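You operate a simulated robot arm through the tools that you are given. There is no shell and no other tool. Be economical: measure what you need, move in short steps, check, and stop when the job is done.

You run a simulated robot arm. Do the job below in one go: nothing can be reset, and whatever is moved stays where it is left.

Task
Take the yellow sign and put it on the shelf under the switch desk. Stack the 10 orange filter from the top of the switch desk on top of the 5 orange filter. Open the wall bench drawer, put the green card from the top of the wall bench in the inside of the wall bench drawer and shut the drawer again. Pull the gauge box lid open. Any order will do.

The check looks at the end state, three seconds after you hand in, the way a careful person would. Anything else that was tipped, shoved, dropped, spilled or broken makes it a failure. Lids that push on must go on centred and level and be pressed home; caps that screw on are set level and turned clockwise until they are tight.

Robot
A 7-joint arm with a vacuum gripper on a trunk, on a base that drives. Base frame: it is fixed to the floor where the robot stands at the start and does not move with it; the origin is under the middle of the robot, x ahead of it, y to its left, z up. Units: cm, rad, N and s.
With the tool pointing down near the work surface it reaches from about 10 to 62 cm from the robot's upright axis, wherever it stands. Its first joint turns from -1.204 to 3.002 rad. Places, roughly: gauge box lid [-40, -1410, 90]; green card [-425, 150, 100]; inside of the wall bench drawer [-440, 170, 70]; shelf under the switch desk [70, 50, 20]; wall bench drawer [-440, 160, 80]. Payload 1.06 kg.
Tool frame: the origin (TCP) lies in the middle of the cups' lips, and z points out of the cups. The gripper has 1 cup of 2.4 cm across, covering 2.4 by 2.4 cm (tool x, y); the bellows give 0.8 cm. With the vacuum on, a cup seals on a smooth face that it is pressed against (1 to 4 N); it does not hold porous or soft things. The pull reaches 23 N.
Orientation is told as [roll, pitch, yaw] about the base's x, y, z axes, in that order, counted from this pose: with the cups facing straight down, the tool's x points along the base's -x, its y along +y and its z along -z.

Tools
- The arm moves only by the tool nudge_tool. Its argument "steps" is text: rows parted by semicolons, each of 7 numbers parted by spaces: the turn, a rotation vector about the tool's x, y, z in rad, then the shift along the tool's x, y, z in cm, then the vacuum: 1 switches it on, 0 off. In form: rx ry rz tx ty tz valve; .... A call has 1 to 8 rows; each row is the pose to reach, as a shift and turn from the pose commanded when the call began, along the tool's axes at that moment. Each row takes 0.2 s and may step no farther than 5 cm and 0.15 rad from the row before; otherwise, or with a gripper value out of range, the whole call is refused. Where a pose cannot be reached the arm comes as near as it can. A force on the tool above 40 N (or 10 N above the force at the start of the call, whichever is more), or a blocked arm, ends the call early, and 0.2 s more pass. The pull builds up within a second once a cup has sealed. Time passes only in rows, and 0.2 s behind the last, so rows that repeat a pose give it time. The reply holds the time, the measured pose of the TCP, the force on the tool along the base axes and the pull of the vacuum, in the units named above and with some noise, with the torque about the TCP (base axes, N m) and any sound that the robot's microphone picked up.
- Cameras (640 x 400 px; columns grow to the right, rows downward): "scene" is now at [16.38, 5.88, 121.35]; the picture's right is [0.64, -0.77, 0.00], its down [-0.23, -0.19, -0.95] and it looks along [0.73, 0.61, -0.30] (base axes); focal length 214 px, centre (320, 200). "wrist" rides on the gripper at [7.8, 1.9, -9.6] in the tool frame; the picture's right is [-0.24, 0.97, 0.00], its down [-0.71, -0.17, -0.69] and it looks along [-0.67, -0.16, 0.73] (tool axes); focal length 243 px, centre (320, 200). There is no depth. A picture from a camera that has moved, and an enlarged one, comes with that camera's place and axes in the base frame and with its lens.
- grab_frame(camera): a new picture of that camera. No time passes.
- move_column(by): slides the trunk up (or, below 0, down) by that many cm; the arm and the scene camera ride with it, the base frame stays. It gives what a move gives, with no picture.
- roll_base(legs): drives the robot by 1 to 6 legs, each [ahead, left, turn to the left] in cm, cm and rad, along the robot's own axes; the way and the turn of a leg run together, so that a leg with both is an arc; at most 150 cm and 3.142 rad a leg. The arm and the cameras ride along, it lands a little off, and it stops where it bumps. It gives what a move gives.
- turn_head(pan, tilt): turns the head with the scene camera to pan (to the left, within 1.396 rad either way) and tilt (down, from -0.506 to 1.204), counted from straight ahead of the robot. It gives what a move gives.
- inspect(camera, box): a new picture of the part [left, top, right, bottom] of that camera's present view, enlarged. No time passes.
- close_job(): hands the job in; it is judged then, once.

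Work in short steps. Places have to be worked out from the pictures, the camera data and where the tool is seen: move nearer, look again, correct. Check each grasp and each placing, and mend what went wrong. You have 165 turns and 108 pictures in all, those below and enlarged ones among them. Switch the vacuum off and draw the arm clear of the work before you hand the job in, unless the task says otherwise; then end with one line.

The tools are called after "Call:" by a JSON object that holds its "api" and its "payload". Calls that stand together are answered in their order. nudge_tool: Moves the arm, as the interface text tells. Its arguments: {"type":"object","properties":{"steps":{"type":"string"}},"required":["steps"]} The other tools are called the same way: move_column (by) slides the trunk up or down; roll_base (legs) drives the base; turn_head (pan, tilt) turns the head that bears the scene camera; grab_frame (camera) takes a picture; inspect (camera, box) takes an enlarged picture of a part of a camera's view; close_job () hands the job in.

At the start:

```text
t: 0.0
tool_pos: [25.21, 19.78, 112.61]
ee_rot: [0.0, 0.0, 0.0]
force: [0.9, 0.0, 0.0]
wrist_torque: [0.03, 0.03, 0.01]
pull: 0.1
trunk travel left (down, up): [-35.0, 14.2]
robot x, y, heading: [-0.01, 0.27, -0.001]
head pan, tilt: [0.691, 0.307]
```

scene: 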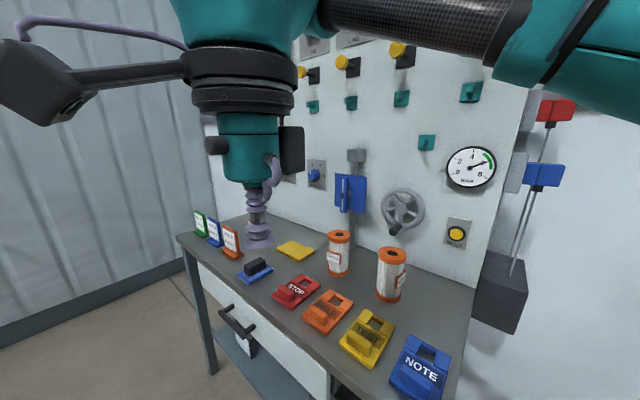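
wrist: 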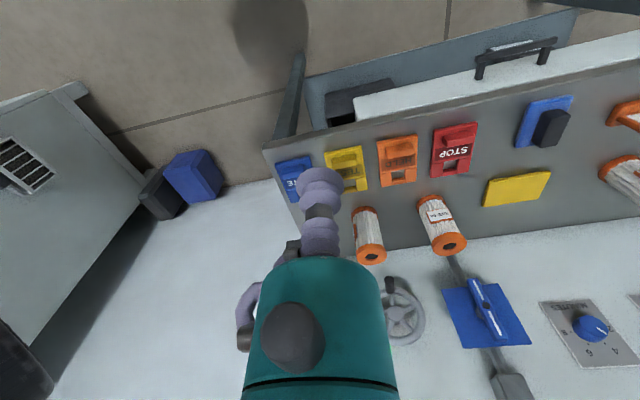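

I begin by enlarging the desk in the scene camera to tell the filters and signs apart.

Call:
{"api": "inspect", "payload": {"camera": "scene", "box": [300, 210, 460, 400]}}

Call:
{"api": "inspect", "payload": {"camera": "scene", "box": [170, 190, 330, 290]}}

```text
2.11 times, centred on (380, 305) of scene
camera zoom: at [16.38, 5.88, 121.35], right [0.64, -0.77, 0.0], down [-0.23, -0.19, -0.95], along [0.73, 0.61, -0.3], focal length 452 px, centre (194, -21)
```

zoom: 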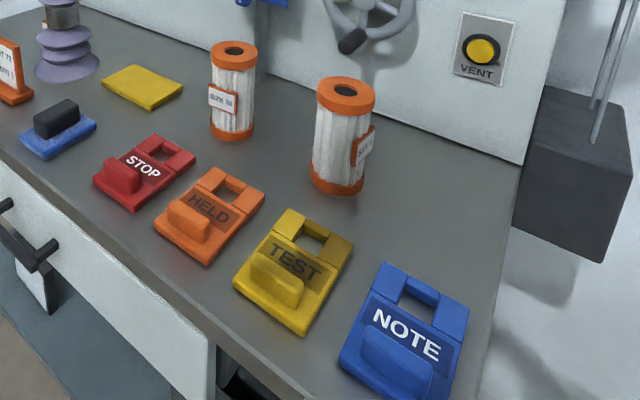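

```text
4.00 times, centred on (250, 240) of scene
camera zoom: at [16.38, 5.88, 121.35], right [0.64, -0.77, 0.0], down [-0.23, -0.19, -0.95], along [0.73, 0.61, -0.3], focal length 858 px, centre (600, 40)
```

zoom: 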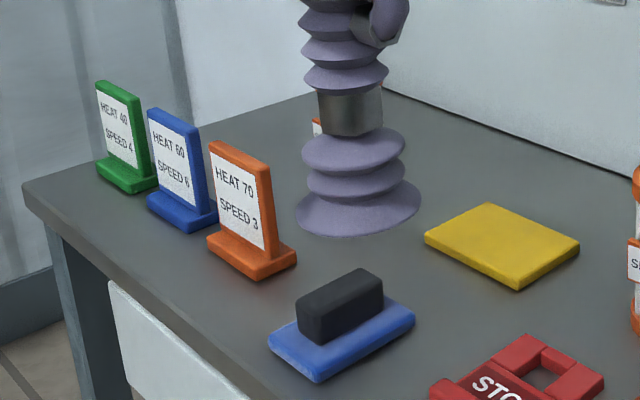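

Behind the cup there seems to be a third filter. I enlarge the wrist view for the filter labels.

Call:
{"api": "inspect", "payload": {"camera": "wrist", "box": [340, 180, 480, 270]}}

Call:
{"api": "inspect", "payload": {"camera": "wrist", "box": [480, 80, 640, 220]}}

Call:
{"api": "inspect", "payload": {"camera": "scene", "box": [320, 220, 420, 310]}}

```text
4.44 times, centred on (410, 225) of wrist
camera zoom: at [17.5, 21.71, 122.23], right [0.24, 0.97, 0.0], down [0.71, -0.17, 0.69], along [0.67, -0.16, -0.73], focal length 1078 px, centre (-80, 89)
```

zoom: 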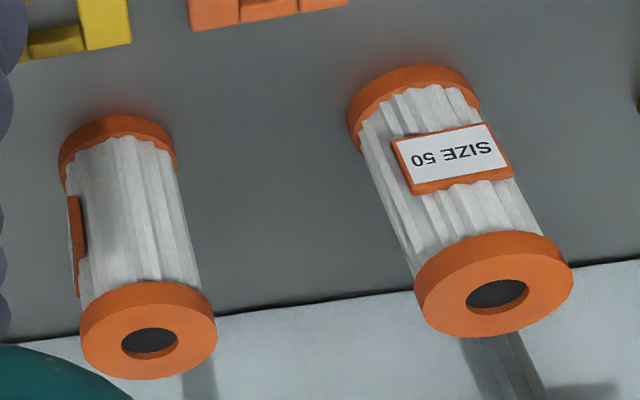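

```text
2.86 times, centred on (560, 150) of wrist
camera zoom: at [17.5, 21.71, 122.23], right [0.24, 0.97, 0.0], down [0.71, -0.17, 0.69], along [0.67, -0.16, -0.73], focal length 693 px, centre (-366, 343)
```

zoom: 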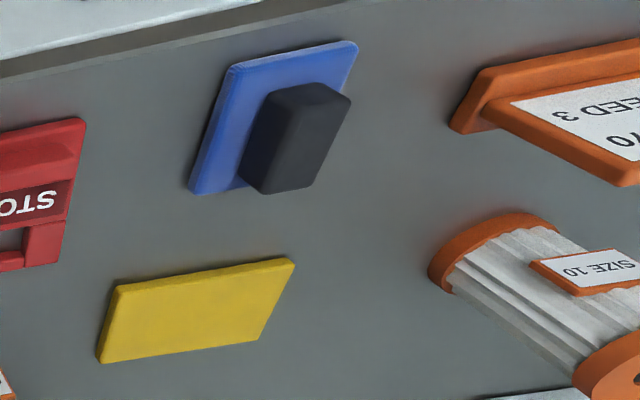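

```text
4.44 times, centred on (370, 265) of scene
camera zoom: at [16.38, 5.88, 121.35], right [0.64, -0.77, 0.0], down [-0.23, -0.19, -0.95], along [0.73, 0.61, -0.3], focal length 953 px, centre (98, -89)
```

zoom: 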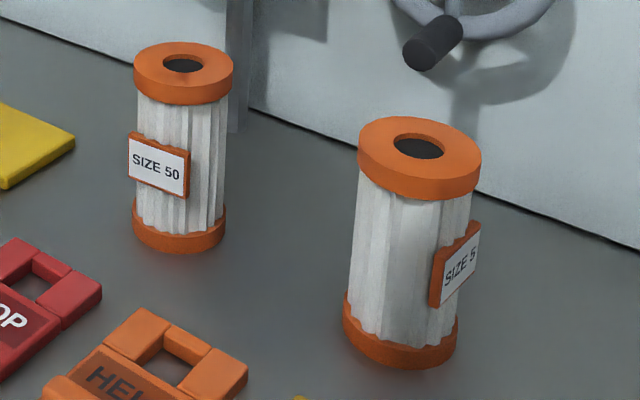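

The left filter behind the cup is SIZE 10 and the right one is SIZE 5. Next I look down at the shelf under the desk.

Call:
{"api": "turn_head", "payload": {"pan": 0.6, "tilt": 0.85}}

Call:
{"api": "grab_frame", "payload": {"camera": "scene"}}

```text
t: 1.0
tool_pos: [25.16, 19.92, 112.57]
ee_rot: [-0.001, -0.004, -0.001]
force: [-0.3, 0.7, -0.7]
wrist_torque: [-0.03, 0.01, 0.0]
pull: 0.1
trunk travel left (down, up): [-35.0, 14.2]
robot x, y, heading: [0.1, -0.16, -0.001]
head pan, tilt: [0.6, 0.85]
```

```text
100 pictures are left
camera scene: at [15.63, 4.35, 116.59], right [0.57, -0.82, 0.0], down [-0.62, -0.42, -0.66], along [0.55, 0.37, -0.75], focal length 214 px, centre (320, 200)
```

scene: 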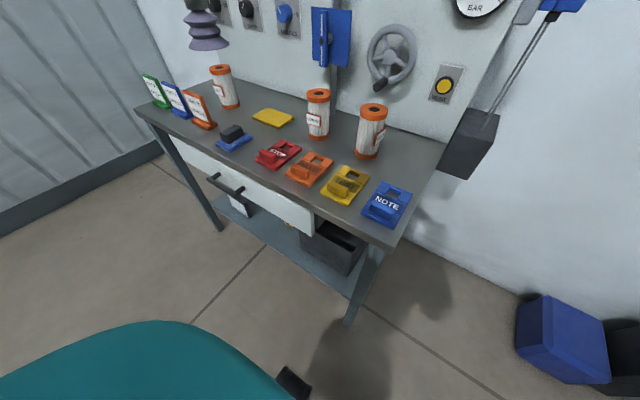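

The desk front edge is at x≈41.4 with y 4–100, TEST is near (49, 20), SIZE 5 near (65, 21) and SIZE 10 near (62, 80). I move the cup over towards the TEST sign and look with the wrist camera.

Call:
{"api": "nudge_tool", "payload": {"steps": "0 0 0 -3 0 3.2 0; 0 0 0 -6 0 6.4 0; 0 0 0 -9 0 9.6 0; 0 0 0 -12 0 12.8 0; 0 0 0 -15 0 16 0"}}

Call:
{"api": "grab_frame", "payload": {"camera": "wrist"}}

```text
t: 2.2
tool_pos: [40.23, 19.77, 96.56]
ee_rot: [0.002, -0.001, 0.0]
force: [0.6, -0.2, 0.2]
wrist_torque: [-0.03, -0.03, 0.02]
pull: 0.1
trunk travel left (down, up): [-35.0, 14.2]
robot x, y, heading: [0.27, 0.11, 0.003]
head pan, tilt: [0.6, 0.85]
```

```text
99 pictures are left
camera wrist: at [32.55, 21.68, 106.12], right [0.24, 0.97, 0.0], down [0.71, -0.17, 0.69], along [0.67, -0.16, -0.73], focal length 243 px, centre (320, 200)
```

wrist: 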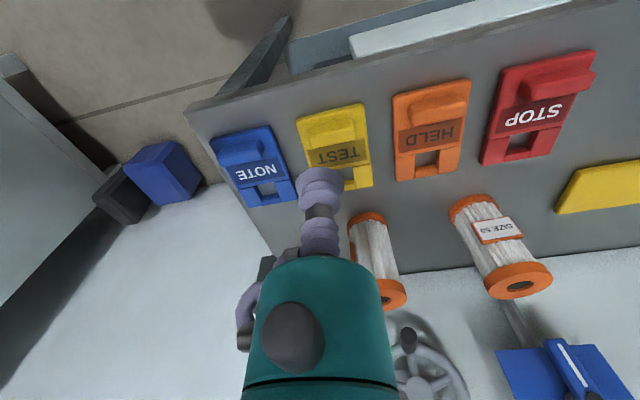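

The sign is seen well; I enlarge it to find a flat face for the cup.

Call:
{"api": "inspect", "payload": {"camera": "wrist", "box": [280, 80, 400, 200]}}

```text
3.33 times, centred on (340, 140) of wrist
camera zoom: at [32.55, 21.68, 106.12], right [0.24, 0.97, 0.0], down [0.71, -0.17, 0.69], along [0.67, -0.16, -0.73], focal length 809 px, centre (253, 400)
```

zoom: 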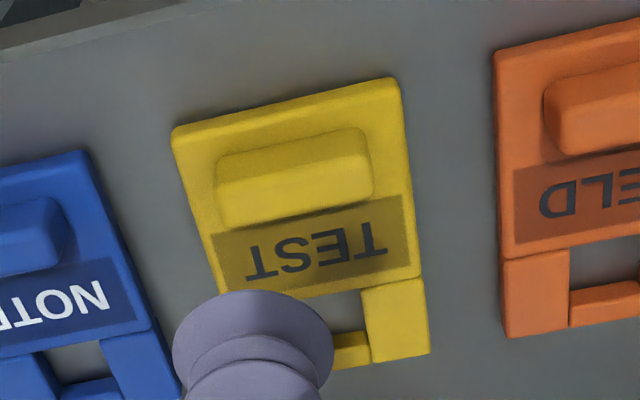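

The TEST sign spans x 42.9–53.7, y 16.8–23.5, with a flat text panel at about (48.2, 20.1). I go above it to z≈86 and check.

Call:
{"api": "nudge_tool", "payload": {"steps": "0 0 0 -3 0.1 3.5 0; 0 0 0 -6 0.3 7 0; 0 0 0 -8 0.35 10 0; 0 0 0 -8 0.35 10 0"}}

Call:
{"api": "inspect", "payload": {"camera": "wrist", "box": [240, 60, 400, 220]}}

```text
t: 3.2
tool_pos: [48.24, 19.16, 86.29]
ee_rot: [-0.001, -0.003, 0.0]
force: [0.0, -0.3, -0.1]
wrist_torque: [-0.03, 0.02, -0.03]
pull: 0.2
out of reach, approached as far as the arm can: row 3, 4
trunk travel left (down, up): [-35.0, 14.2]
robot x, y, heading: [-0.23, -0.17, 0.0]
head pan, tilt: [0.6, 0.85]
```

```text
2.50 times, centred on (320, 140) of wrist
camera zoom: at [40.5, 21.08, 95.94], right [0.24, 0.97, 0.0], down [0.71, -0.17, 0.69], along [0.67, -0.16, -0.73], focal length 606 px, centre (320, 350)
```

zoom: 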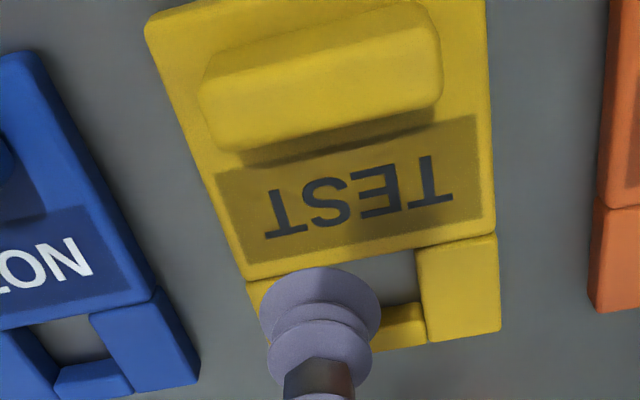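

The arm is at its reach limit with y short by about 1 cm. I raise and pull back the tool, then drive the base ahead by 6 cm.

Call:
{"api": "nudge_tool", "payload": {"steps": "0 0 0 2 0 -3 0; 0 0 0 4 0 -6 0; 0 0 0 6 0 -8 0; 0 0 0 6 0 -8 0"}}

Call:
{"api": "roll_base", "payload": {"legs": [[6, 0, 0]]}}

```text
t: 4.2
tool_pos: [42.28, 19.34, 94.21]
ee_rot: [-0.001, -0.002, -0.001]
force: [-0.6, -0.4, -0.9]
wrist_torque: [-0.01, 0.0, 0.0]
pull: 0.0
trunk travel left (down, up): [-35.0, 14.2]
robot x, y, heading: [0.12, 0.38, 0.0]
head pan, tilt: [0.6, 0.85]
```

```text
t: 5.1
tool_pos: [48.24, 19.29, 94.1]
ee_rot: [0.0, -0.002, 0.0]
force: [0.1, -0.2, -0.8]
wrist_torque: [0.0, 0.0, -0.01]
pull: 0.0
trunk travel left (down, up): [-35.0, 14.2]
robot x, y, heading: [5.77, -0.04, -0.004]
head pan, tilt: [0.6, 0.85]
```

The base moved cleanly. I go down towards (48.75, 20.1, 86) and look again.

Call:
{"api": "nudge_tool", "payload": {"steps": "0 0 0 -0.5 0.8 3 0; 0 0 0 -0.5 0.8 7 0; 0 0 0 -0.5 0.8 9.5 0; 0 0 0 -0.5 0.8 9.5 0"}}

Call:
{"api": "inspect", "payload": {"camera": "wrist", "box": [240, 80, 400, 240]}}

```text
t: 6.1
tool_pos: [48.7, 20.15, 84.78]
ee_rot: [0.001, -0.002, 0.0]
force: [-0.1, 1.3, 1.2]
wrist_torque: [-0.02, 0.0, -0.02]
pull: 0.0
trunk travel left (down, up): [-35.0, 14.2]
robot x, y, heading: [6.05, -0.09, -0.002]
head pan, tilt: [0.6, 0.85]
```

```text
2.50 times, centred on (320, 160) of wrist
camera zoom: at [40.87, 22.07, 94.39], right [0.24, 0.97, 0.0], down [0.71, -0.17, 0.69], along [0.67, -0.16, -0.73], focal length 606 px, centre (320, 300)
```

zoom: 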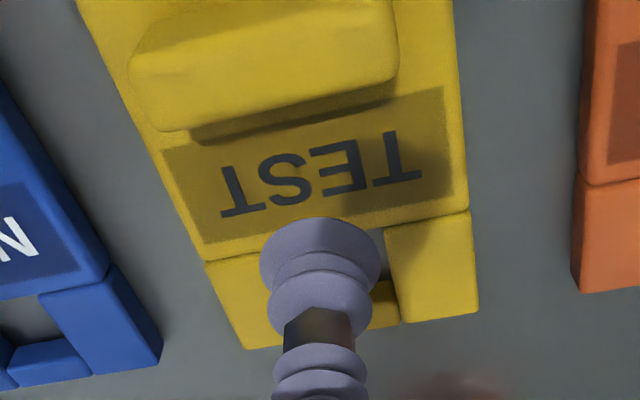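

The point under the cup falls on the middle of the text panel. I descend with vacuum on in small steps.

Call:
{"api": "nudge_tool", "payload": {"steps": "0 0 0 0 0 1.5 1; 0 0 0 0 0 2.2 1; 0 0 0 0 0 2.7 1; 0 0 0 0 0 3 1; 0 0 0 0 0 3 1"}}

```text
t: 7.3
tool_pos: [48.76, 20.14, 81.59]
ee_rot: [0.0, -0.001, -0.001]
force: [-0.2, 0.1, -0.8]
wrist_torque: [-0.02, 0.0, 0.0]
pull: 0.1
trunk travel left (down, up): [-35.0, 14.2]
robot x, y, heading: [6.03, 0.26, -0.001]
head pan, tilt: [0.6, 0.85]
```

No contact yet at z≈81.6; I go on down in 0.3 cm steps.

Call:
{"api": "nudge_tool", "payload": {"steps": "0 0 0 0 0 0.3 1; 0 0 0 0 0 0.6 1; 0 0 0 0 0 0.6 1; 0 0 0 0 0 0.6 1"}}

```text
t: 8.3
tool_pos: [48.79, 20.07, 81.1]
ee_rot: [0.003, -0.003, 0.001]
force: [1.8, 1.3, 6.8]
wrist_torque: [0.02, 0.02, -0.02]
pull: 22.5
trunk travel left (down, up): [-35.0, 14.2]
robot x, y, heading: [5.9, -0.18, -0.005]
head pan, tilt: [0.6, 0.85]
```

Sealed with full pull. I lift gently and check.

Call:
{"api": "nudge_tool", "payload": {"steps": "0 0 0 0 0 -1 1; 0 0 0 0 0 -3 1; 0 0 0 0 0 -6 1; 0 0 0 0 0 -9 1; 0 0 0 0 0 -9 1"}}

Call:
{"api": "grab_frame", "payload": {"camera": "wrist"}}

```text
t: 9.5
tool_pos: [48.74, 20.05, 90.2]
ee_rot: [0.0, -0.002, -0.001]
force: [-0.6, -0.3, -1.6]
wrist_torque: [-0.01, -0.05, -0.01]
pull: 22.7
trunk travel left (down, up): [-35.0, 14.2]
robot x, y, heading: [6.06, 0.11, -0.001]
head pan, tilt: [0.6, 0.85]
```

```text
95 pictures are left
camera wrist: at [41.04, 22.09, 99.82], right [0.24, 0.97, 0.0], down [0.71, -0.17, 0.69], along [0.67, -0.16, -0.73], focal length 243 px, centre (320, 200)
```

wrist: 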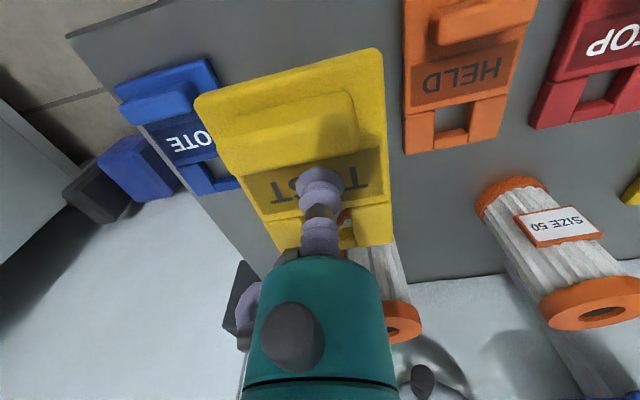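

The sign hangs level. I back off from the desk and shift left in front of the free part of the shelf.

Call:
{"api": "roll_base", "payload": {"legs": [[-35, 0, 0], [0, 35, 0]]}}

Call:
{"api": "turn_head", "payload": {"pan": 0.0, "tilt": 0.7}}

Call:
{"api": "grab_frame", "payload": {"camera": "scene"}}

```text
t: 13.7
tool_pos: [13.63, 55.49, 90.12]
ee_rot: [0.0, -0.003, 0.004]
force: [0.3, 0.3, -0.4]
wrist_torque: [0.05, -0.02, 0.01]
pull: 23.4
trunk travel left (down, up): [-35.0, 14.2]
robot x, y, heading: [-28.77, 35.25, 0.002]
head pan, tilt: [0.6, 0.85]
```

```text
t: 14.7
tool_pos: [13.75, 55.55, 90.12]
ee_rot: [0.001, -0.002, 0.004]
force: [0.0, 0.2, -0.6]
wrist_torque: [-0.02, -0.02, 0.03]
pull: 23.2
trunk travel left (down, up): [-35.0, 14.2]
robot x, y, heading: [-29.15, 34.6, 0.007]
head pan, tilt: [0.0, 0.7]
```

```text
94 pictures are left
camera scene: at [-11.37, 35.09, 117.8], right [0.01, -1.0, 0.0], down [-0.64, 0.0, -0.76], along [0.76, 0.0, -0.64], focal length 214 px, centre (320, 200)
```

scene: 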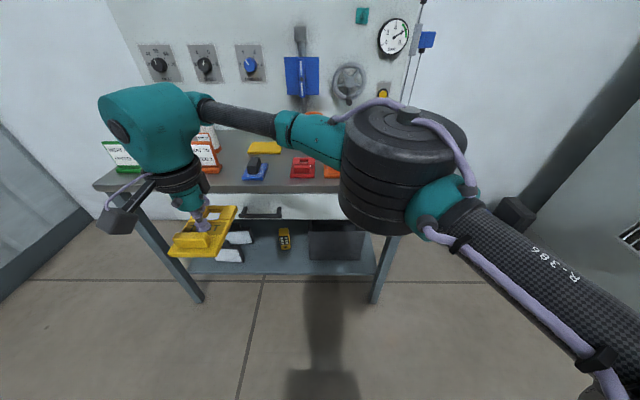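

The shelf holds two white items, a meter and a bin. I lower the trunk fully to see the shelf and work low.

Call:
{"api": "move_column", "payload": {"by": -35}}

Call:
{"api": "turn_head", "payload": {"pan": 0.1, "tilt": 0.6}}

Call:
{"api": "grab_frame", "payload": {"camera": "scene"}}

```text
t: 18.1
tool_pos: [13.7, 55.45, 55.23]
ee_rot: [0.0, -0.002, 0.005]
force: [0.5, -0.2, -0.8]
wrist_torque: [0.01, -0.03, 0.02]
pull: 23.1
trunk travel left (down, up): [0.0, 49.2]
robot x, y, heading: [-28.98, 34.9, 0.003]
head pan, tilt: [0.0, 0.7]
```

```text
t: 18.8
tool_pos: [13.74, 55.4, 55.21]
ee_rot: [0.0, -0.002, 0.004]
force: [0.4, -0.7, -1.0]
wrist_torque: [0.0, -0.01, 0.0]
pull: 22.6
trunk travel left (down, up): [0.0, 49.2]
robot x, y, heading: [-29.08, 35.02, 0.007]
head pan, tilt: [0.099, 0.6]
```

```text
93 pictures are left
camera scene: at [-1.25, 36.0, 83.28], right [0.1, -0.99, 0.0], down [-0.56, -0.06, -0.82], along [0.82, 0.09, -0.57], focal length 214 px, centre (320, 200)
```

scene: 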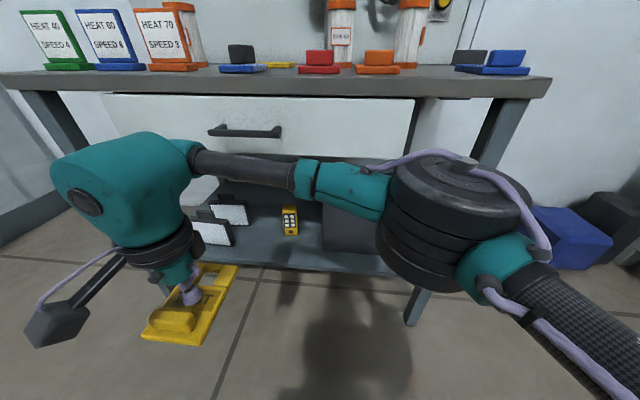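

Free shelf area lies in front of the meter (shelf front edge x≈46.6, meter front x≈63). I first lower the tool in free space in front of the desk to see if it reaches z≈24.

Call:
{"api": "nudge_tool", "payload": {"steps": "0 0 0 0 0 4 1; 0 0 0 0 0 8 1; 0 0 0 0 0 12 1; 0 0 0 0 0 16 1; 0 0 0 0 0 20 1; 0 0 0 0 0 24 1; 0 0 0 0 0 28 1; 0 0 0 0 0 31 1"}}

Call:
{"api": "grab_frame", "payload": {"camera": "scene"}}

```text
t: 20.6
tool_pos: [13.74, 55.46, 24.23]
ee_rot: [-0.001, 0.0, 0.007]
force: [0.4, 0.3, -1.5]
wrist_torque: [-0.01, 0.02, -0.01]
pull: 23.3
trunk travel left (down, up): [0.0, 49.2]
robot x, y, heading: [-29.3, 34.86, 0.003]
head pan, tilt: [0.099, 0.6]
```

```text
92 pictures are left
camera scene: at [-1.25, 36.0, 83.29], right [0.1, -0.99, 0.0], down [-0.56, -0.06, -0.83], along [0.82, 0.09, -0.56], focal length 214 px, centre (320, 200)
```

scene: 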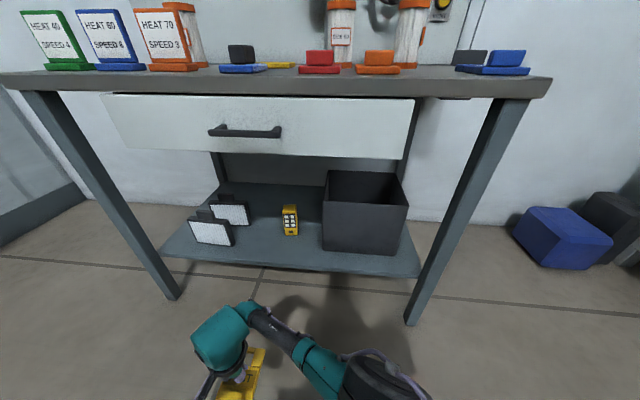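

The tool reaches z≈24 easily. Free shelf space is y 59–77, x 48–62; I lift to z≈30, shift left 10 cm, and retract the head so it won't meet the desk.

Call:
{"api": "nudge_tool", "payload": {"steps": "0 0 0 0 0 -3 1; 0 0 0 0 0 -6 1"}}

Call:
{"api": "roll_base", "payload": {"legs": [[0, 11, 0]]}}

Call:
{"api": "turn_head", "payload": {"pan": 0.3, "tilt": 0.5}}

Call:
{"api": "grab_frame", "payload": {"camera": "scene"}}

Call:
{"api": "grab_frame", "payload": {"camera": "wrist"}}

```text
t: 21.2
tool_pos: [13.83, 55.5, 30.16]
ee_rot: [-0.001, -0.002, 0.005]
force: [0.1, 0.4, -1.1]
wrist_torque: [0.01, 0.02, 0.01]
pull: 22.9
trunk travel left (down, up): [0.0, 49.2]
robot x, y, heading: [-29.34, 34.86, 0.007]
head pan, tilt: [0.099, 0.6]
```

```text
t: 22.4
tool_pos: [13.73, 66.31, 30.1]
ee_rot: [0.0, -0.001, 0.005]
force: [0.7, 0.4, -1.4]
wrist_torque: [-0.01, 0.01, 0.0]
pull: 23.0
trunk travel left (down, up): [0.0, 49.2]
robot x, y, heading: [-29.16, 45.7, 0.01]
head pan, tilt: [0.099, 0.6]
```

```text
t: 23.1
tool_pos: [13.76, 66.37, 30.09]
ee_rot: [0.0, -0.001, 0.004]
force: [-0.7, 0.1, -0.5]
wrist_torque: [0.01, -0.01, 0.01]
pull: 22.8
trunk travel left (down, up): [0.0, 49.2]
robot x, y, heading: [-29.6, 46.24, 0.001]
head pan, tilt: [0.3, 0.499]
```

```text
91 pictures are left
camera scene: at [-1.42, 48.73, 84.19], right [0.3, -0.95, 0.0], down [-0.46, -0.14, -0.88], along [0.84, 0.26, -0.48], focal length 214 px, centre (320, 200)
```

scene: 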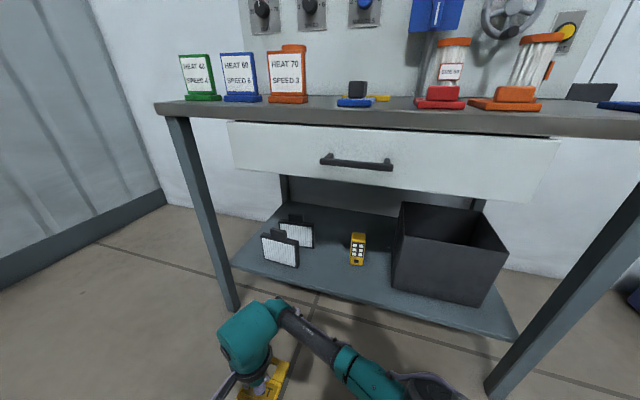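

```text
90 pictures are left
camera wrist: at [5.98, 68.25, 39.72], right [0.23, 0.97, 0.0], down [0.71, -0.17, 0.69], along [0.67, -0.16, -0.73], focal length 243 px, centre (320, 200)
```

wrist: 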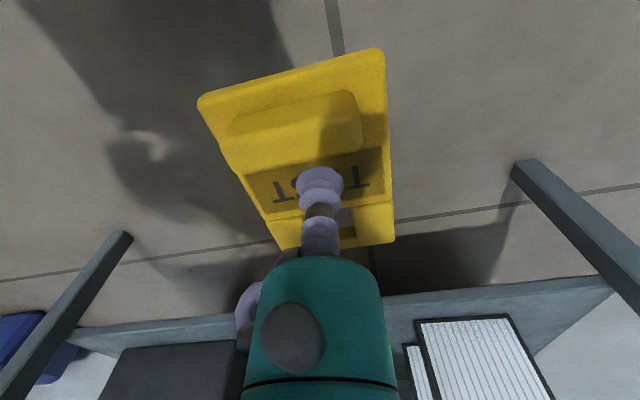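

Panels stand at y≥75, the meter at y≤58, so target is around (55.5, 65.5). I drive ahead 32 cm with the sign at z≈30.

Call:
{"api": "roll_base", "payload": {"legs": [[20, 0, 0], [12, 0, 0]]}}

Call:
{"api": "grab_frame", "payload": {"camera": "wrist"}}

Call:
{"api": "grab_frame", "payload": {"camera": "scene"}}

```text
t: 25.5
tool_pos: [45.49, 66.56, 30.19]
ee_rot: [0.0, -0.001, 0.004]
force: [-0.1, -0.1, -1.7]
wrist_torque: [-0.01, -0.01, 0.0]
pull: 23.2
trunk travel left (down, up): [0.0, 49.2]
robot x, y, heading: [2.4, 46.28, 0.007]
head pan, tilt: [0.3, 0.499]
```

```text
89 pictures are left
camera wrist: at [37.76, 68.46, 39.73], right [0.23, 0.97, 0.0], down [0.71, -0.17, 0.69], along [0.67, -0.16, -0.73], focal length 243 px, centre (320, 200)
```

wrist: 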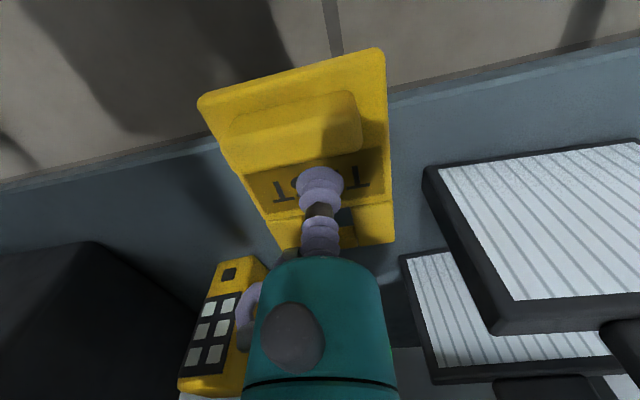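

```text
88 pictures are left
camera scene: at [30.36, 48.94, 84.2], right [0.3, -0.95, 0.0], down [-0.46, -0.14, -0.88], along [0.84, 0.26, -0.48], focal length 214 px, centre (320, 200)
```

scene: 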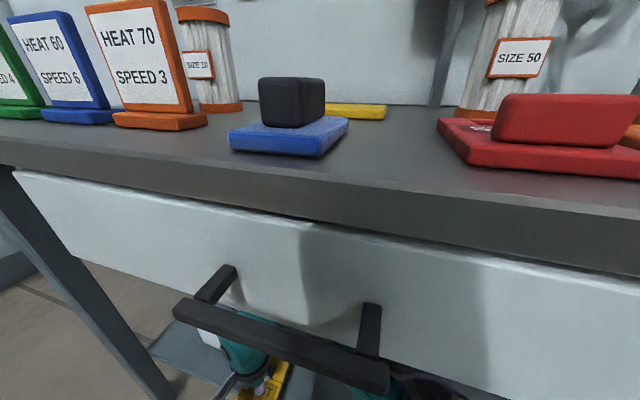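

All clear; the panels are to the right and the meter to the left of the sign. I extend 9.5 cm forward and 1 cm to the right.

Call:
{"api": "nudge_tool", "payload": {"steps": "0 0 0 -3 -0.5 0 1; 0 0 0 -6 -1 0 1; 0 0 0 -9.5 -1 0 1; 0 0 0 -9.5 -1 0 1"}}

Call:
{"api": "grab_frame", "payload": {"camera": "wrist"}}

```text
t: 26.5
tool_pos: [54.37, 64.39, 30.34]
ee_rot: [0.0, 0.0, 0.005]
force: [-0.1, 0.4, -1.4]
wrist_torque: [0.01, 0.02, 0.0]
pull: 23.4
out of reach, approached as far as the arm can: row 3, 4
trunk travel left (down, up): [0.0, 49.2]
robot x, y, heading: [2.77, 46.57, 0.011]
head pan, tilt: [0.3, 0.499]
```

```text
87 pictures are left
camera wrist: at [46.66, 66.29, 40.06], right [0.23, 0.97, 0.0], down [0.71, -0.17, 0.69], along [0.67, -0.16, -0.73], focal length 243 px, centre (320, 200)
```

wrist: 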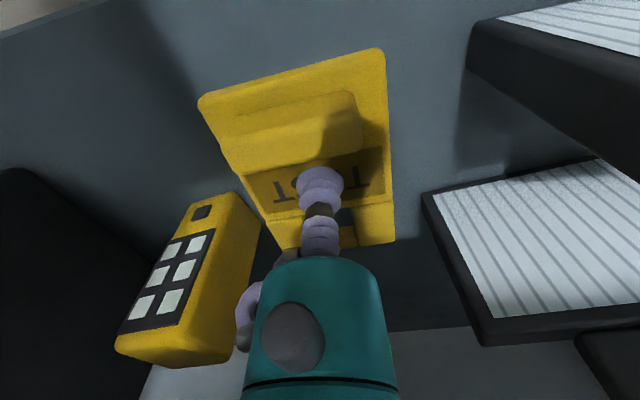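

I'm over the shelf at (54.4, 64.4), near the reach limit. I descend in steps and watch x.

Call:
{"api": "nudge_tool", "payload": {"steps": "0 0 0 0.5 0 2 1; 0 0 0 0.5 0 4 1; 0 0 0 0.5 0 6 1; 0 0 0 0.5 0 6.5 1"}}

```text
t: 27.5
tool_pos: [53.14, 63.15, 25.19]
ee_rot: [0.002, -0.005, 0.007]
force: [1.0, 0.2, 6.0]
wrist_torque: [-0.04, 0.06, 0.0]
pull: 23.0
out of reach, approached as far as the arm can: row 2, 3, 4
trunk travel left (down, up): [0.0, 49.2]
robot x, y, heading: [2.42, 46.16, 0.007]
head pan, tilt: [0.3, 0.499]
```

There is an upward force of 6 N at z≈25.2, perhaps the shelf. I check with the wrist camera.

Call:
{"api": "grab_frame", "payload": {"camera": "wrist"}}

Call:
{"api": "grab_frame", "payload": {"camera": "scene"}}

```text
86 pictures are left
camera wrist: at [45.32, 65.01, 34.82], right [0.23, 0.97, 0.0], down [0.71, -0.17, 0.69], along [0.67, -0.15, -0.73], focal length 243 px, centre (320, 200)
```

wrist: 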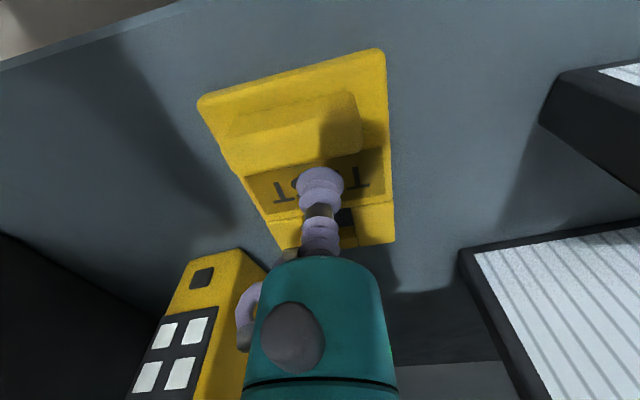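

```text
85 pictures are left
camera scene: at [30.34, 48.93, 84.21], right [0.3, -0.95, 0.0], down [-0.46, -0.14, -0.88], along [0.84, 0.26, -0.48], focal length 214 px, centre (320, 200)
```

scene: 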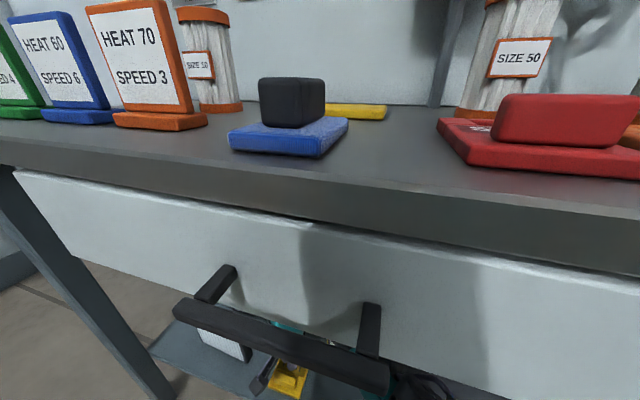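

To tell contact from reach limits, I raise slightly by 0.6 cm and read the force.

Call:
{"api": "nudge_tool", "payload": {"steps": "0 0 0 0 0 -0.4 1; 0 0 0 0 0 -0.4 1"}}

```text
t: 28.1
tool_pos: [52.97, 63.11, 25.53]
ee_rot: [0.001, -0.003, 0.005]
force: [0.5, 0.8, -1.9]
wrist_torque: [-0.03, 0.0, 0.02]
pull: 22.6
trunk travel left (down, up): [0.0, 49.2]
robot x, y, heading: [2.6, 45.96, 0.007]
head pan, tilt: [0.3, 0.499]
```

The contact was the shelf (surface z≈24). I set it down lightly and release.

Call:
{"api": "nudge_tool", "payload": {"steps": "0 0 0 0 0 0.3 1; 0 0 0 0 0 0.4 0; 0 0 0 0 0 0.4 0; 0 0 0 0 0 0.4 0; 0 0 0 0 0 0.4 0; 0 0 0 0 0 0.4 0"}}

```text
t: 29.5
tool_pos: [52.87, 63.12, 25.25]
ee_rot: [-0.001, -0.001, 0.005]
force: [-0.6, 0.1, 0.7]
wrist_torque: [-0.01, 0.01, 0.03]
pull: 0.1
trunk travel left (down, up): [0.0, 49.2]
robot x, y, heading: [3.04, 46.13, 0.007]
head pan, tilt: [0.3, 0.499]
```

Pull is gone. I raise straight up and check the sign stays.

Call:
{"api": "nudge_tool", "payload": {"steps": "0 0 0 0 0 -1 0; 0 0 0 0 0 -3 0; 0 0 0 0 0 -5 0; 0 0 0 3 0 -5 0; 0 0 0 6 0 -5 0"}}

Call:
{"api": "grab_frame", "payload": {"camera": "wrist"}}

```text
t: 30.7
tool_pos: [46.97, 62.9, 30.38]
ee_rot: [-0.001, -0.002, 0.005]
force: [-0.2, -0.9, -0.4]
wrist_torque: [0.0, -0.05, -0.04]
pull: 0.0
trunk travel left (down, up): [0.0, 49.2]
robot x, y, heading: [3.13, 46.53, 0.01]
head pan, tilt: [0.3, 0.499]
```

```text
84 pictures are left
camera wrist: at [39.18, 64.81, 39.89], right [0.23, 0.97, 0.0], down [0.71, -0.17, 0.69], along [0.67, -0.16, -0.73], focal length 243 px, centre (320, 200)
```

wrist: 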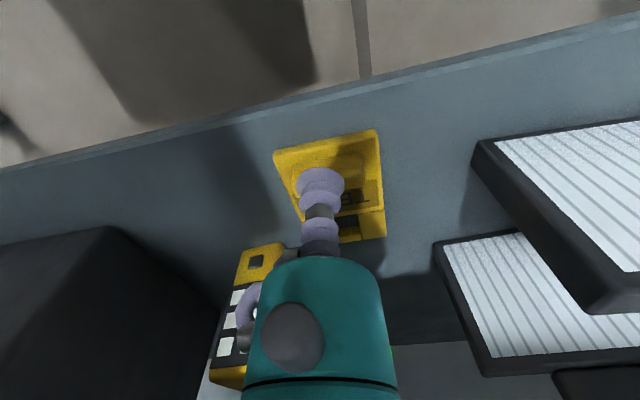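

The sign lies flat on the shelf, fully supported. I back out and raise the trunk again to deal with the filters.

Call:
{"api": "roll_base", "payload": {"legs": [[-34, 0, 0]]}}

Call:
{"api": "move_column", "payload": {"by": 40}}

```text
t: 32.9
tool_pos: [12.96, 62.87, 30.29]
ee_rot: [0.003, -0.001, 0.008]
force: [-0.1, 0.2, -0.8]
wrist_torque: [-0.02, 0.0, 0.01]
pull: 0.0
trunk travel left (down, up): [0.0, 49.2]
robot x, y, heading: [-31.41, 45.83, 0.005]
head pan, tilt: [0.3, 0.499]
```

```text
t: 36.8
tool_pos: [12.93, 62.73, 70.34]
ee_rot: [0.002, -0.002, 0.007]
force: [-0.8, -0.1, 0.7]
wrist_torque: [-0.03, 0.01, -0.01]
pull: 0.1
trunk travel left (down, up): [-40.0, 9.2]
robot x, y, heading: [-31.42, 45.67, 0.012]
head pan, tilt: [0.3, 0.499]
```

I raise the tool to z≈110, then drive towards the SIZE 10 filter.

Call:
{"api": "nudge_tool", "payload": {"steps": "0 0 0 0 0 -5 0; 0 0 0 0 0 -10 0; 0 0 0 0 0 -15 0; 0 0 0 0 0 -20 0; 0 0 0 0 0 -25 0; 0 0 0 0 0 -30 0; 0 0 0 0 0 -35 0; 0 0 0 0 0 -40 0"}}

Call:
{"api": "roll_base", "payload": {"legs": [[36, 20, 0]]}}

Call:
{"api": "grab_frame", "payload": {"camera": "wrist"}}

```text
t: 38.6
tool_pos: [12.8, 63.06, 110.5]
ee_rot: [-0.001, -0.002, 0.008]
force: [0.2, 0.0, -0.3]
wrist_torque: [0.03, 0.02, 0.01]
pull: 0.0
trunk travel left (down, up): [-40.0, 9.2]
robot x, y, heading: [-31.21, 45.62, 0.009]
head pan, tilt: [0.3, 0.499]
```

```text
t: 41.1
tool_pos: [48.89, 82.9, 110.45]
ee_rot: [0.0, -0.001, 0.007]
force: [0.2, -0.1, 0.2]
wrist_torque: [0.02, 0.02, 0.01]
pull: 0.0
trunk travel left (down, up): [-40.0, 9.2]
robot x, y, heading: [4.8, 65.66, 0.007]
head pan, tilt: [0.3, 0.499]
```

```text
83 pictures are left
camera wrist: at [41.0, 84.68, 120.07], right [0.23, 0.97, 0.0], down [0.71, -0.17, 0.69], along [0.67, -0.16, -0.73], focal length 243 px, centre (320, 200)
```

wrist: 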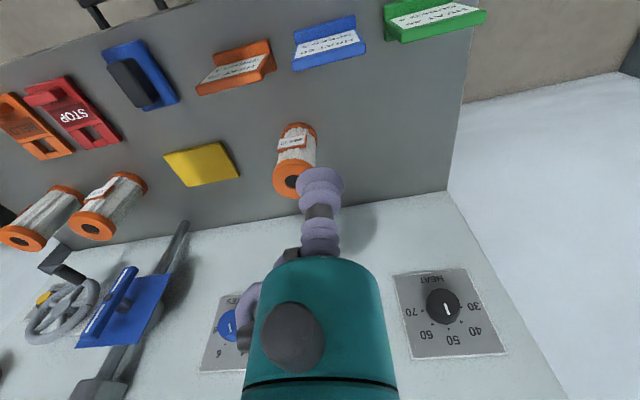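

I enlarge the filter's top to see whether its centre is a hole or a flat recess.

Call:
{"api": "inspect", "payload": {"camera": "wrist", "box": [255, 110, 345, 200]}}

Call:
{"api": "inspect", "payload": {"camera": "wrist", "box": [0, 160, 160, 260]}}

```text
4.44 times, centred on (300, 155) of wrist
camera zoom: at [41.0, 84.68, 120.07], right [0.23, 0.97, 0.0], down [0.71, -0.17, 0.69], along [0.67, -0.16, -0.73], focal length 1078 px, centre (409, 400)
```

zoom: 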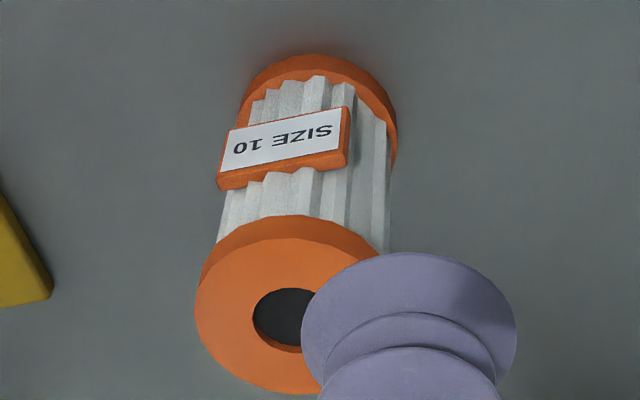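

```text
4.00 times, centred on (80, 210) of wrist
camera zoom: at [41.0, 84.68, 120.07], right [0.23, 0.97, 0.0], down [0.71, -0.17, 0.69], along [0.67, -0.16, -0.73], focal length 970 px, centre (1280, 160)
```

zoom: 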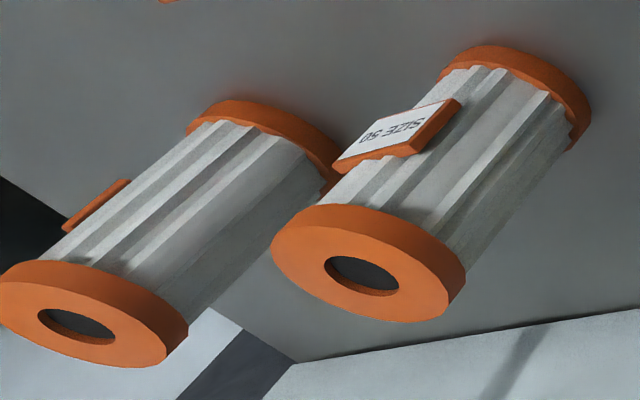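

The label faces −x but the HEAT 70 stand is right in front of it, so I look closer at the top ring to judge whether the cup can seal around the recess. I move the cup nearer.

Call:
{"api": "nudge_tool", "payload": {"steps": "0 0 0 -1.5 -2 2 0; 0 0 0 -3 -4 4 0; 0 0 0 -4.5 -6 6 0; 0 0 0 -5 -7 8 0; 0 0 0 -5 -7 8 0"}}

Call:
{"api": "inspect", "payload": {"camera": "wrist", "box": [240, 60, 400, 220]}}

```text
t: 42.3
tool_pos: [53.82, 75.72, 102.55]
ee_rot: [0.0, -0.002, 0.008]
force: [0.3, -0.9, -1.0]
wrist_torque: [0.0, -0.01, 0.02]
pull: 0.1
trunk travel left (down, up): [-40.0, 9.2]
robot x, y, heading: [4.46, 65.74, 0.01]
head pan, tilt: [0.3, 0.499]
```

```text
2.50 times, centred on (320, 140) of wrist
camera zoom: at [46.12, 77.58, 112.17], right [0.23, 0.97, 0.0], down [0.71, -0.17, 0.69], along [0.67, -0.16, -0.73], focal length 606 px, centre (320, 350)
```

zoom: 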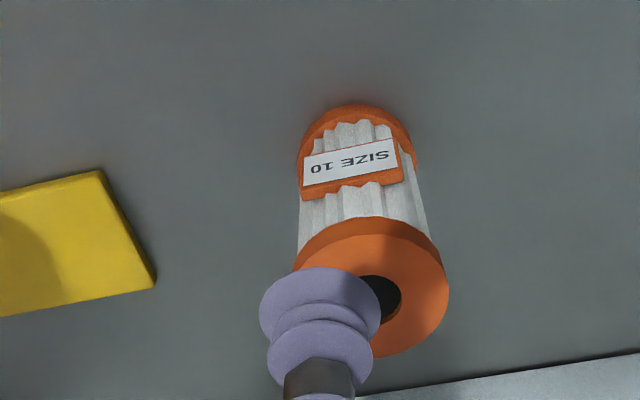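

The top centre is near (61.5, 76, 92–94) and the recess looks about as wide as the cup, so sealing around it is uncertain. I drive 5 cm ahead to gain reach and view the top unobstructed.

Call:
{"api": "roll_base", "payload": {"legs": [[5, 5, 0]]}}

Call:
{"api": "inspect", "payload": {"camera": "wrist", "box": [200, 80, 320, 240]}}

```text
t: 43.3
tool_pos: [58.92, 80.93, 102.53]
ee_rot: [0.0, -0.002, 0.007]
force: [0.2, 0.2, -0.3]
wrist_torque: [-0.03, 0.03, 0.05]
pull: 0.1
trunk travel left (down, up): [-40.0, 9.2]
robot x, y, heading: [9.46, 70.71, 0.012]
head pan, tilt: [0.3, 0.499]
```

```text
2.50 times, centred on (260, 160) of wrist
camera zoom: at [51.2, 82.76, 112.16], right [0.23, 0.97, 0.0], down [0.71, -0.17, 0.69], along [0.67, -0.16, -0.73], focal length 606 px, centre (470, 300)
```

zoom: 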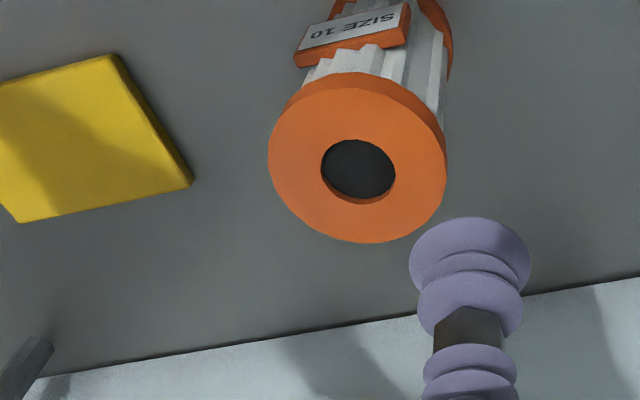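

The recess is about 2.7 cm wide against the 2.4 cm cup, with a dark floor: the cup can go into it. I move above its centre at z≈96.

Call:
{"api": "nudge_tool", "payload": {"steps": "0 0 0 -1.3 -2.4 0 0; 0 0 0 -2.5 -4.8 0 0; 0 0 0 -2.5 -4.8 3.5 0; 0 0 0 -2.5 -4.8 6.5 0; 0 0 0 -2.5 -4.8 6.5 0"}}

Call:
{"api": "inspect", "payload": {"camera": "wrist", "box": [240, 80, 400, 240]}}

```text
t: 44.5
tool_pos: [61.5, 76.09, 96.14]
ee_rot: [0.0, -0.002, 0.007]
force: [-0.3, 0.2, 0.3]
wrist_torque: [0.02, -0.04, -0.02]
pull: 0.1
trunk travel left (down, up): [-40.0, 9.2]
robot x, y, heading: [9.91, 70.96, 0.005]
head pan, tilt: [0.3, 0.499]
```

```text
2.50 times, centred on (320, 160) of wrist
camera zoom: at [53.69, 77.96, 105.68], right [0.23, 0.97, 0.0], down [0.71, -0.17, 0.69], along [0.67, -0.16, -0.73], focal length 606 px, centre (320, 300)
```

zoom: 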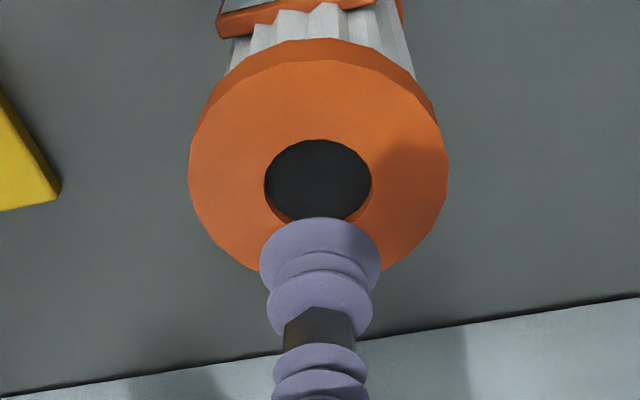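

Triangulated recess centre (61.55, 76.05, 92.75), right below the cup. I descend with vacuum on.

Call:
{"api": "nudge_tool", "payload": {"steps": "0 0 0 -0.05 0 2 1; 0 0 0 -0.05 0 3 1; 0 0 0 -0.05 0 3.5 1; 0 0 0 -0.05 0 3.8 1; 0 0 0 -0.05 0 3.8 1"}}

Call:
{"api": "inspect", "payload": {"camera": "wrist", "box": [260, 100, 380, 220]}}

```text
t: 45.7
tool_pos: [61.52, 76.04, 92.52]
ee_rot: [0.001, -0.005, 0.007]
force: [1.3, 1.3, 14.5]
wrist_torque: [-0.03, 0.05, 0.04]
pull: 22.8
trunk travel left (down, up): [-40.0, 9.2]
robot x, y, heading: [9.57, 70.91, 0.008]
head pan, tilt: [0.3, 0.499]
```

```text
3.33 times, centred on (320, 160) of wrist
camera zoom: at [53.73, 77.98, 102.07], right [0.23, 0.97, 0.0], down [0.71, -0.17, 0.69], along [0.67, -0.15, -0.73], focal length 809 px, centre (320, 333)
```

zoom: 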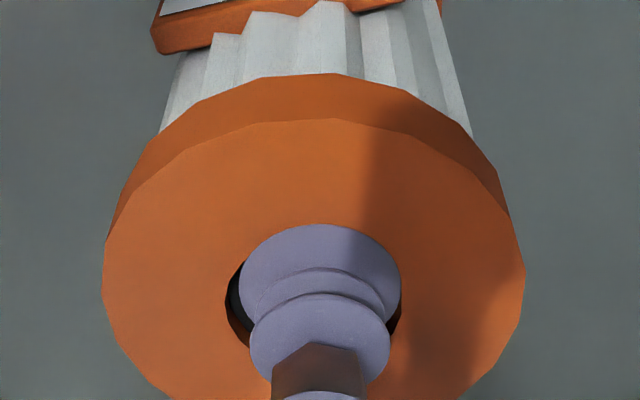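

Sealed inside the recess with full pull. I lift slowly.

Call:
{"api": "nudge_tool", "payload": {"steps": "0 0 0 0 0 -0.5 1; 0 0 0 0 0 -2 1; 0 0 0 0 0 -5 1; 0 0 0 0 0 -9 1; 0 0 0 0 0 -13 1; 0 0 0 0 0 -17 1; 0 0 0 0 0 -20 1; 0 0 0 0 0 -20 1"}}

Call:
{"api": "grab_frame", "payload": {"camera": "wrist"}}

```text
t: 47.5
tool_pos: [61.4, 76.01, 112.23]
ee_rot: [-0.001, -0.001, 0.01]
force: [-0.1, -0.1, -2.1]
wrist_torque: [-0.02, 0.02, -0.01]
pull: 22.4
trunk travel left (down, up): [-40.0, 9.2]
robot x, y, heading: [9.53, 71.01, 0.01]
head pan, tilt: [0.3, 0.499]
```

```text
76 pictures are left
camera wrist: at [53.75, 77.92, 121.95], right [0.23, 0.97, 0.0], down [0.71, -0.17, 0.69], along [0.67, -0.16, -0.73], focal length 243 px, centre (320, 200)
```

wrist: 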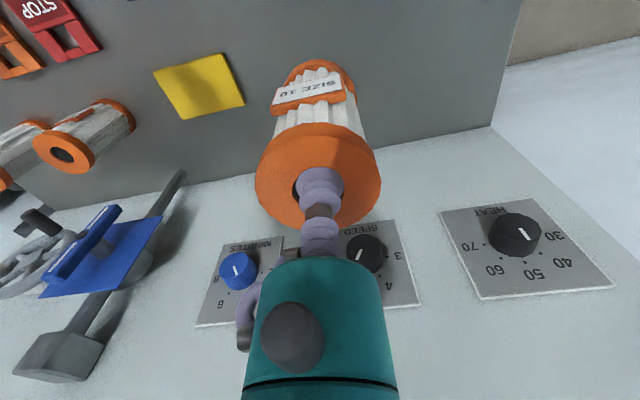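

Held firmly (about 2 N). I drive back, right and look at SIZE 5 from the retreated position.

Call:
{"api": "roll_base", "payload": {"legs": [[-15, 0, 0], [0, -53, 0]]}}

Call:
{"api": "grab_frame", "payload": {"camera": "wrist"}}

Call:
{"api": "turn_head", "payload": {"pan": 0.2, "tilt": 0.5}}

Call:
{"api": "grab_frame", "payload": {"camera": "scene"}}

```text
t: 51.5
tool_pos: [46.97, 23.02, 112.35]
ee_rot: [-0.001, -0.003, 0.003]
force: [0.9, -0.6, -1.8]
wrist_torque: [0.01, -0.01, 0.0]
pull: 23.3
trunk travel left (down, up): [-40.0, 9.2]
robot x, y, heading: [-4.91, 18.21, 0.006]
head pan, tilt: [0.3, 0.499]
```

```text
75 pictures are left
camera wrist: at [39.18, 25.06, 121.92], right [0.23, 0.97, 0.0], down [0.71, -0.17, 0.69], along [0.67, -0.16, -0.73], focal length 243 px, centre (320, 200)
```

wrist: 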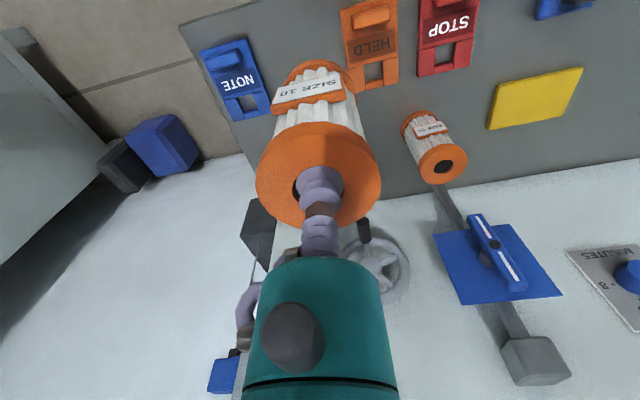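

```text
t: 52.2
tool_pos: [46.87, 23.32, 112.43]
ee_rot: [0.001, -0.002, 0.003]
force: [0.9, 1.0, -2.4]
wrist_torque: [-0.04, 0.02, 0.0]
pull: 22.6
trunk travel left (down, up): [-40.0, 9.2]
robot x, y, heading: [-5.05, 18.29, 0.005]
head pan, tilt: [0.201, 0.499]
```

```text
74 pictures are left
camera scene: at [11.52, 19.94, 124.98], right [0.2, -0.98, 0.0], down [-0.47, -0.1, -0.88], along [0.86, 0.18, -0.48], focal length 214 px, centre (320, 200)
```

scene: 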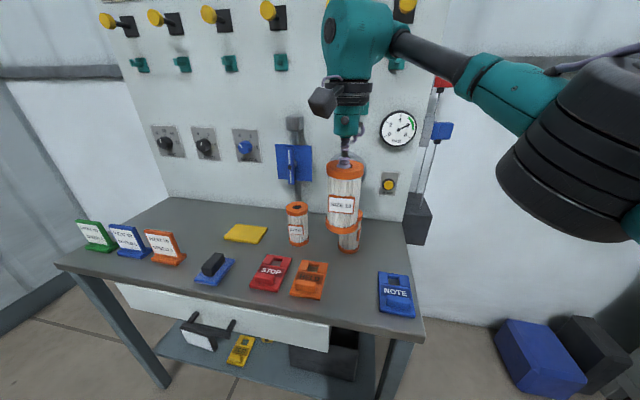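

SIZE 5 is hidden behind the held one. I shift the base right 15 cm to see it with the wrist camera.

Call:
{"api": "roll_base", "payload": {"legs": [[0, -15, 0]]}}

Call:
{"api": "inspect", "payload": {"camera": "wrist", "box": [320, 60, 480, 220]}}

Call:
{"api": "inspect", "payload": {"camera": "scene", "box": [220, 160, 380, 280]}}

```text
t: 53.6
tool_pos: [47.0, 8.15, 112.37]
ee_rot: [0.002, -0.001, 0.004]
force: [0.0, 0.3, -2.6]
wrist_torque: [0.02, -0.02, -0.01]
pull: 22.8
trunk travel left (down, up): [-40.0, 9.2]
robot x, y, heading: [-4.59, 3.13, 0.002]
head pan, tilt: [0.201, 0.499]
```

```text
2.50 times, centred on (400, 140) of wrist
camera zoom: at [39.26, 10.16, 121.92], right [0.23, 0.97, 0.0], down [0.71, -0.17, 0.69], along [0.67, -0.16, -0.73], focal length 606 px, centre (120, 350)
```

zoom: 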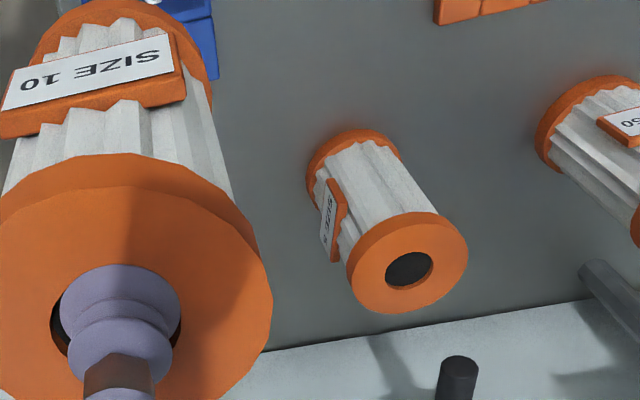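

```text
3.33 times, centred on (300, 220) of scene
camera zoom: at [11.6, 4.96, 124.98], right [0.21, -0.98, 0.0], down [-0.47, -0.1, -0.88], along [0.86, 0.18, -0.48], focal length 715 px, centre (387, 133)
```

zoom: 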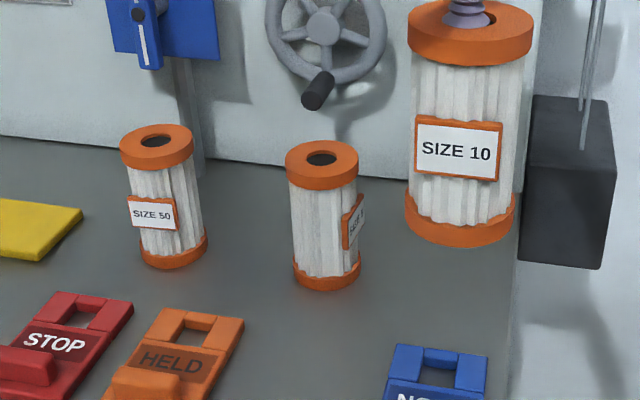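

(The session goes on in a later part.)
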